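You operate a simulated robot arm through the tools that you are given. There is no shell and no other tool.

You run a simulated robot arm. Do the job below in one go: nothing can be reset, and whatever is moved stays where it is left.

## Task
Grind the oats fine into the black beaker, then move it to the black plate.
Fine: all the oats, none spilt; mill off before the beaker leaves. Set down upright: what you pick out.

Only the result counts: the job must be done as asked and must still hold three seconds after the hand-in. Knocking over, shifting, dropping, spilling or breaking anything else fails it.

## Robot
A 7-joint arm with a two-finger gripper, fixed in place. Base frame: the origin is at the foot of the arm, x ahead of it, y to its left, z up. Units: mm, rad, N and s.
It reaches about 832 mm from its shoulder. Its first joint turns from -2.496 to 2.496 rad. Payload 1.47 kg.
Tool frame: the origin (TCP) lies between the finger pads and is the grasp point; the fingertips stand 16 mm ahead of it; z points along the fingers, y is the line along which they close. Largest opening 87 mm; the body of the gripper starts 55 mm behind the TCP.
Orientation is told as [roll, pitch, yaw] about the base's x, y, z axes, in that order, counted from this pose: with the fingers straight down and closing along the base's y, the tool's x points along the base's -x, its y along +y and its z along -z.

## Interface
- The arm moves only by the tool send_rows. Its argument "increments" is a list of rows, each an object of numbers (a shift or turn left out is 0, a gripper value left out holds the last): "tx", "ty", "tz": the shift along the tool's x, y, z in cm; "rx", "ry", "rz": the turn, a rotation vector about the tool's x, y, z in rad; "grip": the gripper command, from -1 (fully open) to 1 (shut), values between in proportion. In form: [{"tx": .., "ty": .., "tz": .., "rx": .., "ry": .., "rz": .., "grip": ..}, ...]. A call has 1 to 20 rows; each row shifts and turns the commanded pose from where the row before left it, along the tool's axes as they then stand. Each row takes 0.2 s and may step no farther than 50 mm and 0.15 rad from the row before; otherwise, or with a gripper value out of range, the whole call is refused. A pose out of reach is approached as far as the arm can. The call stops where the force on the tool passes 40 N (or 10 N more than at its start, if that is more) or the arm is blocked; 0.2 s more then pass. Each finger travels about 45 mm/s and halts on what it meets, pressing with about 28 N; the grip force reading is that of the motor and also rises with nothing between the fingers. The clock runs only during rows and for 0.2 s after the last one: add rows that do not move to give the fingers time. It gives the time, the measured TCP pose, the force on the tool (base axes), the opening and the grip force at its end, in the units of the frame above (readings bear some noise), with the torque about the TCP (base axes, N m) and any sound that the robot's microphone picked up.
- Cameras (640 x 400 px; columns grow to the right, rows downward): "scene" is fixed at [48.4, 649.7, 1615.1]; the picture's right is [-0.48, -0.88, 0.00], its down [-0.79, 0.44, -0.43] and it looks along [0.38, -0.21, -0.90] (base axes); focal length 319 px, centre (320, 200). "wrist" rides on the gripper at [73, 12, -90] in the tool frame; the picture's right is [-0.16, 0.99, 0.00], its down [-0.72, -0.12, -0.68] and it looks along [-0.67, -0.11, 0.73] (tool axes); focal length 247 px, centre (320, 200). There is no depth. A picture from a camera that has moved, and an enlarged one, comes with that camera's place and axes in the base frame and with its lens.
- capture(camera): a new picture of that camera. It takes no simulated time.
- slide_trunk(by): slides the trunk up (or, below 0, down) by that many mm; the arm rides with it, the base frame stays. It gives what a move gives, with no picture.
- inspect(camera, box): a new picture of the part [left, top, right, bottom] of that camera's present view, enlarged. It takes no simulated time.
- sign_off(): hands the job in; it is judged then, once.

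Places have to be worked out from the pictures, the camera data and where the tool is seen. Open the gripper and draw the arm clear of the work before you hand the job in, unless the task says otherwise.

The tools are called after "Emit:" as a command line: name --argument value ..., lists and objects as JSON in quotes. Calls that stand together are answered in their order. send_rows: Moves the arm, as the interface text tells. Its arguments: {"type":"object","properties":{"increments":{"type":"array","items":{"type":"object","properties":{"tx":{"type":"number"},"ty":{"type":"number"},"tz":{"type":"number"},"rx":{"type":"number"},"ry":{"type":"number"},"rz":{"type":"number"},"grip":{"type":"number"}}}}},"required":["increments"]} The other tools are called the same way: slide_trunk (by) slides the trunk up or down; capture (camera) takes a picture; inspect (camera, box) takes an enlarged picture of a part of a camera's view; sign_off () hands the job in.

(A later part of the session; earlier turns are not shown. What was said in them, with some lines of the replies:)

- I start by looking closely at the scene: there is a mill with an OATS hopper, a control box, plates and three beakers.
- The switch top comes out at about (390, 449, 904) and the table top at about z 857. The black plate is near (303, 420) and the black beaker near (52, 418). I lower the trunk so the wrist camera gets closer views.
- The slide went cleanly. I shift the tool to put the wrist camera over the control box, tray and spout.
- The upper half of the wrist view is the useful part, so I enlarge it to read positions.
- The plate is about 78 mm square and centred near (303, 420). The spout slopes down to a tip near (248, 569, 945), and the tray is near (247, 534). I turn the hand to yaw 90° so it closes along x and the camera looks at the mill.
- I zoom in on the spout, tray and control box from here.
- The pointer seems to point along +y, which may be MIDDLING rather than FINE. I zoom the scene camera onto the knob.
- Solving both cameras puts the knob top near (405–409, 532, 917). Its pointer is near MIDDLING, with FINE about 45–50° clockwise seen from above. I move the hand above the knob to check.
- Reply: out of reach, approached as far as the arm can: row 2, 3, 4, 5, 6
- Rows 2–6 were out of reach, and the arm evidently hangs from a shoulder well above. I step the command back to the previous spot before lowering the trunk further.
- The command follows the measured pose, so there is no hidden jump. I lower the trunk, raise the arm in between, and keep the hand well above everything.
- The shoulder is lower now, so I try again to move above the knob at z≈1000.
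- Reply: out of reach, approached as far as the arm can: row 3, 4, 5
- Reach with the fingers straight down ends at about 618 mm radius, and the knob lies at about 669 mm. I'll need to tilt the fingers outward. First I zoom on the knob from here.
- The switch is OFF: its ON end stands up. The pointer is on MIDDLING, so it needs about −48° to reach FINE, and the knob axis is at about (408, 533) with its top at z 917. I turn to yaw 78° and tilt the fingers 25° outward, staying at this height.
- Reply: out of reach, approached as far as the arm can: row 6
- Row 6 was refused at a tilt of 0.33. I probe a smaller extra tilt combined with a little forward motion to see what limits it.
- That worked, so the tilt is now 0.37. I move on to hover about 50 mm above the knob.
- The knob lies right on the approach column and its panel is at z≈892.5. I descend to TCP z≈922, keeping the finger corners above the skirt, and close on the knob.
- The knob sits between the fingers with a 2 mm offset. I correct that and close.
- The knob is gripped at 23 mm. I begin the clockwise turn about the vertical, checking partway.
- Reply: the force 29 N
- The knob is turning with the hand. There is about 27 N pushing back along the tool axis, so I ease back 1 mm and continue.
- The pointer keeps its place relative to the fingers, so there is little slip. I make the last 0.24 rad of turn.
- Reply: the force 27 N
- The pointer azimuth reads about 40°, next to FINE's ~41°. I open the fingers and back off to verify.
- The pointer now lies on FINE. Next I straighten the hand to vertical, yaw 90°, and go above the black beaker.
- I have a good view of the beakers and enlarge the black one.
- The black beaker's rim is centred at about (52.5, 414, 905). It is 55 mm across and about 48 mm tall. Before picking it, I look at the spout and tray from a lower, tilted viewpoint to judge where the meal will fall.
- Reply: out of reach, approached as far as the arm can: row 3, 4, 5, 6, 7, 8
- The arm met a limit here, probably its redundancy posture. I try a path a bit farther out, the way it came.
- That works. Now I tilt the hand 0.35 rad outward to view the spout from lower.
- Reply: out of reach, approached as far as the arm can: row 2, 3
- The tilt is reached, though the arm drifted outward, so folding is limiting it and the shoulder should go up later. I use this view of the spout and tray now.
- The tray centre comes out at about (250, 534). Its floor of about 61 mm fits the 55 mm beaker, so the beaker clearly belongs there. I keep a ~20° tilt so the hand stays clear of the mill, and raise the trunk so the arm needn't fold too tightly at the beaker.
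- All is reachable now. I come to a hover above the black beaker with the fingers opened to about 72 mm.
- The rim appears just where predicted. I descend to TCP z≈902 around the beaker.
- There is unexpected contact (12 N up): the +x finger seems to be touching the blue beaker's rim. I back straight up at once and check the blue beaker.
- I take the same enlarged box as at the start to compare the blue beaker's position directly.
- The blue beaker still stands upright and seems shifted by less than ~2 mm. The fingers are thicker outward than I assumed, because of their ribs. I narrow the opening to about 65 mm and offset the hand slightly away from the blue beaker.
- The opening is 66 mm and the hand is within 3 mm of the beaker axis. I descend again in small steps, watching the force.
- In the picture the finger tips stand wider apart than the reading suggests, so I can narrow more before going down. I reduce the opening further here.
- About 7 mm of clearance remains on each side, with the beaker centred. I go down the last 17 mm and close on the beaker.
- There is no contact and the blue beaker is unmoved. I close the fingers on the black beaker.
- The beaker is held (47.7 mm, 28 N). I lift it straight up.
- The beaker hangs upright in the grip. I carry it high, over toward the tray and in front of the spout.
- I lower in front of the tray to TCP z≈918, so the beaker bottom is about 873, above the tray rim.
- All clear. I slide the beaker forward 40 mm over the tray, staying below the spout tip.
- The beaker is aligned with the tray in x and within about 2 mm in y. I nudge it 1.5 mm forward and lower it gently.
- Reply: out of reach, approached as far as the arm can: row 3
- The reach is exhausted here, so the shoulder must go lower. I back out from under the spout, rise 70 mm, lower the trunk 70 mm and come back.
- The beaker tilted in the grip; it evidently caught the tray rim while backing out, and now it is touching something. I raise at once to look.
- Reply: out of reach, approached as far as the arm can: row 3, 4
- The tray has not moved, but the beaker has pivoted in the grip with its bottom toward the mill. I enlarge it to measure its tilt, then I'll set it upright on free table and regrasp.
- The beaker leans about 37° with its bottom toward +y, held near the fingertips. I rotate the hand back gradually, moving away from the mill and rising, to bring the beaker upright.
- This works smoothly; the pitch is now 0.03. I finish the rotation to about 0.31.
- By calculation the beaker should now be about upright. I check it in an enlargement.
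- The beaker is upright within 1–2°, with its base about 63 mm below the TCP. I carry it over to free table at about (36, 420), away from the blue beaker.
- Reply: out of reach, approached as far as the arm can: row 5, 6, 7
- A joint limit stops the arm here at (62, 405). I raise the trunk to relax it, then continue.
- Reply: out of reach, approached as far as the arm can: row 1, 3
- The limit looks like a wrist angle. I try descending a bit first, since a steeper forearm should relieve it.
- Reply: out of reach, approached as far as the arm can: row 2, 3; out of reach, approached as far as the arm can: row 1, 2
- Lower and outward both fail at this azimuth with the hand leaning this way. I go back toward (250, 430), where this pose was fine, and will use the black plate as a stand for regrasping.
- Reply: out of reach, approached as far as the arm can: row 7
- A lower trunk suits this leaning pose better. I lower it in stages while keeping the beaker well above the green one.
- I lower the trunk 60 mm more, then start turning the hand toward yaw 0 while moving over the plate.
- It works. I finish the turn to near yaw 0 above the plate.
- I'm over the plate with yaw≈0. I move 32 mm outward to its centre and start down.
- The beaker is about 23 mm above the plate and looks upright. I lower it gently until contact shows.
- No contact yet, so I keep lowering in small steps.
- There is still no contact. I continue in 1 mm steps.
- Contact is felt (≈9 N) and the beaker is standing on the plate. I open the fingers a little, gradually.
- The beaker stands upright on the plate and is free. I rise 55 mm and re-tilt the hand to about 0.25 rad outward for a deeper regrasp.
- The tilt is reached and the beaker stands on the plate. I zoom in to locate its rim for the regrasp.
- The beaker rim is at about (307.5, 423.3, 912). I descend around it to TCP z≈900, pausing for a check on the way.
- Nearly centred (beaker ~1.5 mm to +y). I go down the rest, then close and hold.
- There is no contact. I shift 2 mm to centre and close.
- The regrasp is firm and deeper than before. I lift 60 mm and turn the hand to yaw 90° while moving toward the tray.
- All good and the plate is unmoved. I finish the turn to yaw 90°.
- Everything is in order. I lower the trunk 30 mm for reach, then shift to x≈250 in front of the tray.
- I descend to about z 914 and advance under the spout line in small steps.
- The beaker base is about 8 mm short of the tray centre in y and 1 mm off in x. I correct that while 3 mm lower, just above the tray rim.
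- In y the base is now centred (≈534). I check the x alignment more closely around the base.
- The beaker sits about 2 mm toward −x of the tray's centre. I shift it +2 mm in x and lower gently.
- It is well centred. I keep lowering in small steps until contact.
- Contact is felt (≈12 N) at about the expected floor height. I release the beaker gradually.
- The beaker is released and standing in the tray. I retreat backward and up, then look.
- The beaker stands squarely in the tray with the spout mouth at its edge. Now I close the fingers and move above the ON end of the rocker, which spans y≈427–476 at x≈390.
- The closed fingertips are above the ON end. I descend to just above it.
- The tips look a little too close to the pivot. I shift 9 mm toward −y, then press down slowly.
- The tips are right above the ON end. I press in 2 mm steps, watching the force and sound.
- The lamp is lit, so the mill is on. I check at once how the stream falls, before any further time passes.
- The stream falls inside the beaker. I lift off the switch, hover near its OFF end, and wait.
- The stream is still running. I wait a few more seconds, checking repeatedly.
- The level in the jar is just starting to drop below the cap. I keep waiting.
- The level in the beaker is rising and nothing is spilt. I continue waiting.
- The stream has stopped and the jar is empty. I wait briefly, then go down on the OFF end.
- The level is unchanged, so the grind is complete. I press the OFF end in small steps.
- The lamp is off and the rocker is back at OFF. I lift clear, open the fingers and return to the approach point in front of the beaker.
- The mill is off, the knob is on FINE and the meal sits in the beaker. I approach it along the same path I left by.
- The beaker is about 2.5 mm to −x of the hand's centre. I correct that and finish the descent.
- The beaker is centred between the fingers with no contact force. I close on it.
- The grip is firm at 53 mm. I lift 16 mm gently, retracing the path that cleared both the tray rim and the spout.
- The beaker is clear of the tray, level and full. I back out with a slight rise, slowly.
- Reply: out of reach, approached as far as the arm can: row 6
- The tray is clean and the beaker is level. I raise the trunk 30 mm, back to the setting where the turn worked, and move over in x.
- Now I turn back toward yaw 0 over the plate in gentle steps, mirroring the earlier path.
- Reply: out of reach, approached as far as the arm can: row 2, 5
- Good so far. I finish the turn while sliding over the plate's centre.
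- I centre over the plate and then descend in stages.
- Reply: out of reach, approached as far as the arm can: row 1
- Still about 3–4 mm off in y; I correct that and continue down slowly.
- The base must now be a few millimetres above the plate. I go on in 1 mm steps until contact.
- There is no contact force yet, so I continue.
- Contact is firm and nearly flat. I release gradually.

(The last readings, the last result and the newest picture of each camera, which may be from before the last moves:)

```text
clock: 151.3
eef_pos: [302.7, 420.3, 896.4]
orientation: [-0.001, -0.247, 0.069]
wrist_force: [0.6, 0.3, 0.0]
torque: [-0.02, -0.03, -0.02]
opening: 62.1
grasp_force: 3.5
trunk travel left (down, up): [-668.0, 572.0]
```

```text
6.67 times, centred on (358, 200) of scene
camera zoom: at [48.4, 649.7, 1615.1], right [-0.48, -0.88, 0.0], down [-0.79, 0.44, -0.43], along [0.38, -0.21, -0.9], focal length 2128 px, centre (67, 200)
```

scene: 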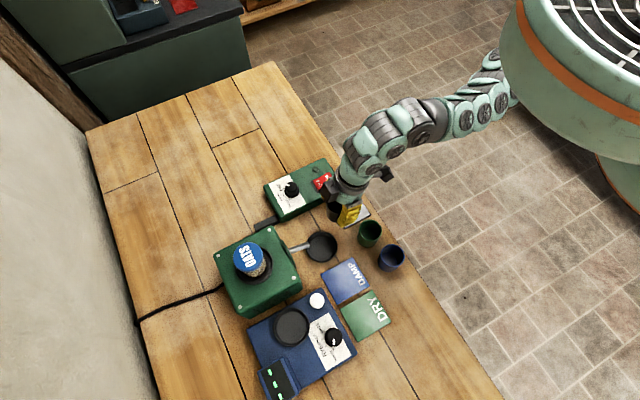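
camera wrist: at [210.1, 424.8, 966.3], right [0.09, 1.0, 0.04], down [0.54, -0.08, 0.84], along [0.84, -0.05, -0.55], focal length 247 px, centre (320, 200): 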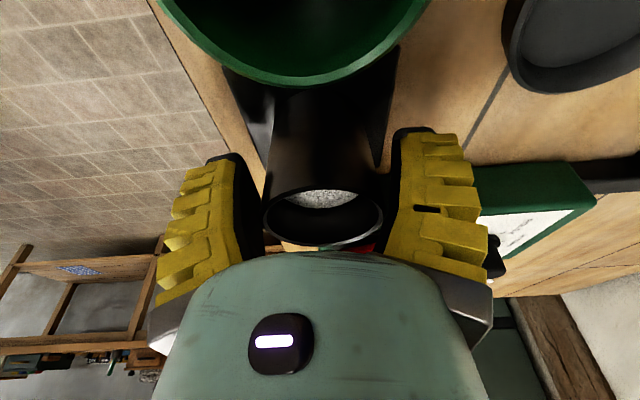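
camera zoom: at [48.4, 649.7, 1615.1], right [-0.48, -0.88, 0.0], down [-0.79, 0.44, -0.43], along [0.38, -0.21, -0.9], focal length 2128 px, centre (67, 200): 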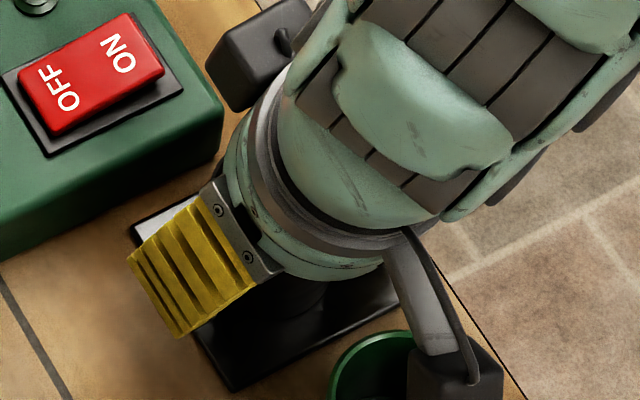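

Released and standing. I rise straight up, clear of the beaker.

Emit:
send_rows --increments '[{"tx": -0.12, "tz": -0.48}, {"tx": -0.25, "tz": -0.97}, {"tx": -0.5, "tz": -1.94}, {"tx": -0.5, "tz": -1.94}, {"tx": -0.5, "tz": -1.94}, {}]'

Emit:
capture --camera "wrist"

Emit:
inspect --camera "scene" --box '[310, 170, 406, 230]'

```text
clock: 152.7
eef_pos: [305.9, 433.5, 968.2]
orientation: [-0.003, -0.248, 0.068]
wrist_force: [0.2, 0.0, 0.1]
torque: [-0.02, 0.0, 0.0]
opening: 62.1
grasp_force: 3.3
out of reach, approached as far as the arm can: row 4, 5
trunk travel left (down, up): [-668.0, 572.0]
```

```text
taken
camera wrist: at [212.9, 438.1, 1037.6], right [0.09, 1.0, 0.04], down [0.54, -0.08, 0.84], along [0.84, -0.05, -0.55], focal length 247 px, centre (320, 200)
```

wrist: 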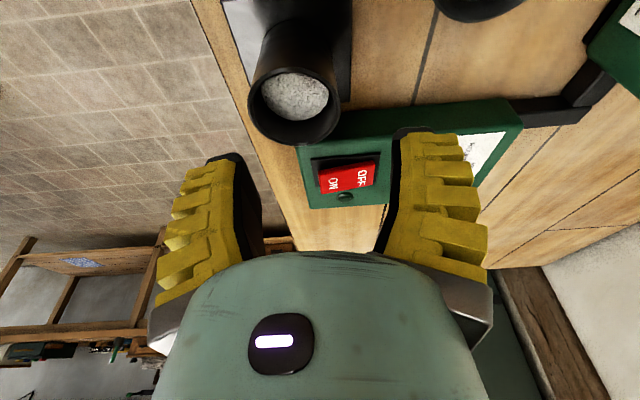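

```text
6.67 times, centred on (358, 200) of scene
camera zoom: at [48.4, 649.7, 1615.1], right [-0.48, -0.88, 0.0], down [-0.79, 0.44, -0.43], along [0.38, -0.21, -0.9], focal length 2128 px, centre (67, 200)
```

zoom: 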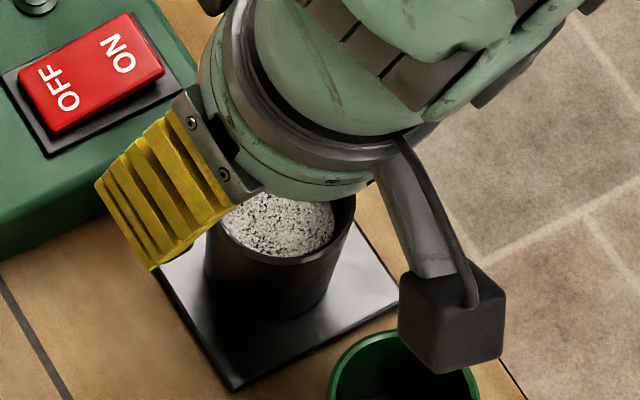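

The beaker with its meal stands upright on the black plate. I raise the trunk to lift the hand well away and open the gripper fully.

Emit:
slide_trunk --by 180

Emit:
send_rows --increments '[{"ry": 0.12, "grip": -1}, {"ry": 0.12, "grip": -1}, {"tx": 3, "ty": -3}, {"tx": 3, "ty": -3}, {"tx": 2, "ty": -3}, {}]'

Emit:
capture --camera "scene"

Emit:
inspect --camera "scene" --box '[310, 170, 406, 230]'

Emit:
inspect --camera "scene" --box '[300, 200, 460, 300]'

Emit:
inspect --camera "scene" --box '[200, 150, 360, 310]'

```text
clock: 154.7
eef_pos: [305.0, 432.7, 1147.4]
orientation: [-0.004, -0.248, 0.068]
wrist_force: [0.5, 0.4, -0.5]
torque: [0.01, 0.0, -0.01]
opening: 62.2
grasp_force: 3.8
trunk travel left (down, up): [-848.0, 392.0]
```

```text
clock: 156.1
eef_pos: [236.7, 415.9, 1115.1]
orientation: [-0.002, -0.009, 0.068]
wrist_force: [-0.5, -0.6, -0.2]
torque: [-0.01, -0.01, 0.0]
opening: 86.9
grasp_force: 0.1
out of reach, approached as far as the arm can: row 3, 4, 5
trunk travel left (down, up): [-848.0, 392.0]
```

```text
taken
```

scene: 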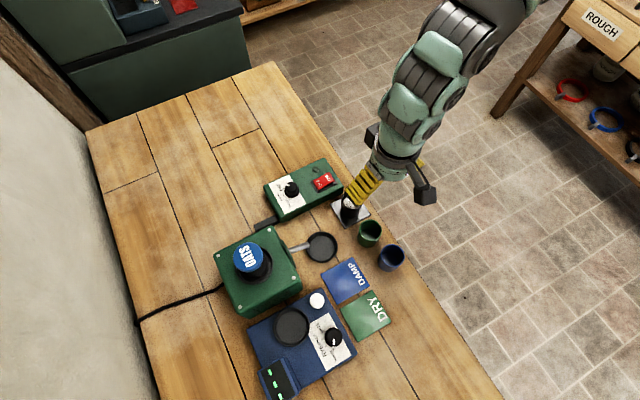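

```text
6.67 times, centred on (358, 200) of scene
camera zoom: at [48.4, 649.7, 1615.1], right [-0.48, -0.88, 0.0], down [-0.79, 0.44, -0.43], along [0.38, -0.21, -0.9], focal length 2128 px, centre (67, 200)
```

zoom: 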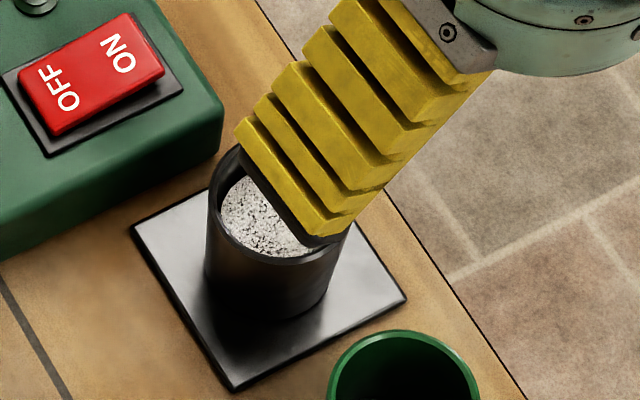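

```text
4.00 times, centred on (380, 250) of scene
camera zoom: at [48.4, 649.7, 1615.1], right [-0.48, -0.88, 0.0], down [-0.79, 0.44, -0.43], along [0.38, -0.21, -0.9], focal length 1277 px, centre (80, 0)
```

zoom: 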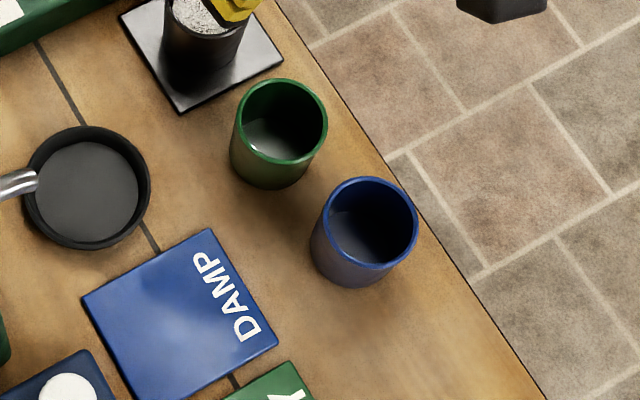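

```text
2.50 times, centred on (280, 230) of scene
camera zoom: at [48.4, 649.7, 1615.1], right [-0.48, -0.88, 0.0], down [-0.79, 0.44, -0.43], along [0.38, -0.21, -0.9], focal length 798 px, centre (420, 125)
```

zoom: 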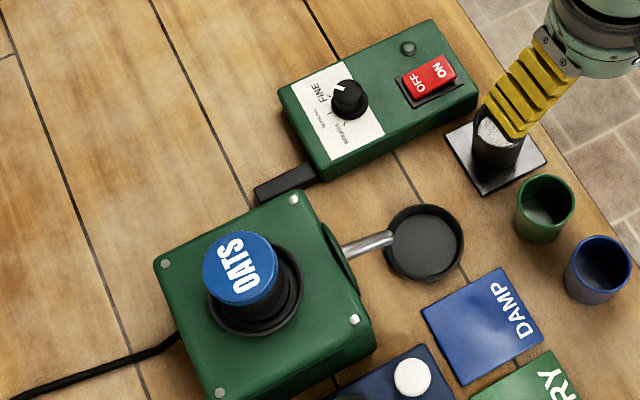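

All is in order: meal in the black beaker upright on the black plate, mill off, jar empty, nothing spilt. I draw the arm a bit farther back before handing in.

Emit:
slide_trunk --by 120

Emit:
send_rows --increments '[{"ty": -2}, {"ty": -2}, {"ty": -2}, {}, {}]'

Emit:
capture --camera "scene"

Emit:
inspect --camera "scene" --box '[310, 170, 406, 230]'

```text
clock: 157.6
eef_pos: [236.2, 416.2, 1234.2]
orientation: [-0.002, -0.01, 0.066]
wrist_force: [0.3, 0.1, 0.9]
torque: [-0.01, 0.02, -0.02]
opening: 87.2
grasp_force: 0.1
trunk travel left (down, up): [-968.0, 272.0]
```

```text
clock: 158.8
eef_pos: [239.7, 401.5, 1208.7]
orientation: [-0.004, -0.009, 0.068]
wrist_force: [0.4, 1.0, 0.5]
torque: [-0.01, 0.0, 0.01]
opening: 87.1
grasp_force: 0.1
out of reach, approached as far as the arm can: row 1, 2, 3
trunk travel left (down, up): [-968.0, 272.0]
```

```text
taken
```

scene: 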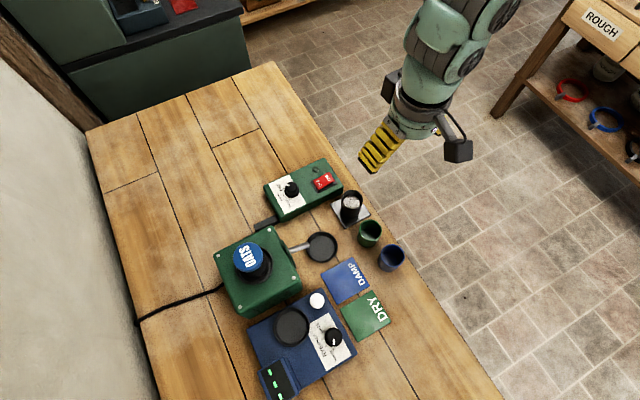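

```text
6.67 times, centred on (358, 200) of scene
camera zoom: at [48.4, 649.7, 1615.1], right [-0.48, -0.88, 0.0], down [-0.79, 0.44, -0.43], along [0.38, -0.21, -0.9], focal length 2128 px, centre (67, 200)
```

zoom: 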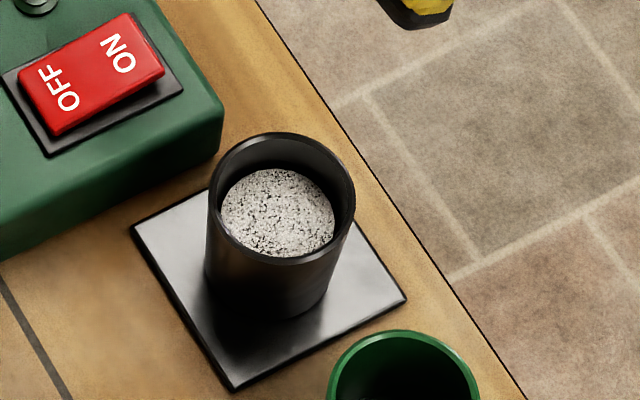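

The beaker stands upright in the middle of the black plate, the mill is off and the arm is clear with its gripper open. I hand the job in.

Emit:
sign_off

```text
The job is handed in.
```

The oats are ground fine into the black beaker, which now stands upright on the black plate. I don't know the verdict: the hand-in only confirmed that it was received.

- **Grind:** The knob was on MIDDLING, so I turned it to FINE before starting. The mill ran until the jar was empty and the stream stopped, and I saw no meal outside the beaker in the pictures.
- **Mill off:** I switched the mill off, and its lamp was out, before I lifted the beaker.
- **Blue beaker touched:** On my first try at the black beaker, a finger touched the blue one beside it. It stayed upright but seems to have shifted by up to about 2 mm. I left it there rather than risk another nudge; if any shift at all counts, this could fail the job.
- **Tilt on the way:** While still empty, the black beaker caught the tray rim and tilted in the grip. I set it upright on the black plate and gripped it again. The tray, plate and green beaker look unmoved.

The arm is clear of the work with the gripper open.
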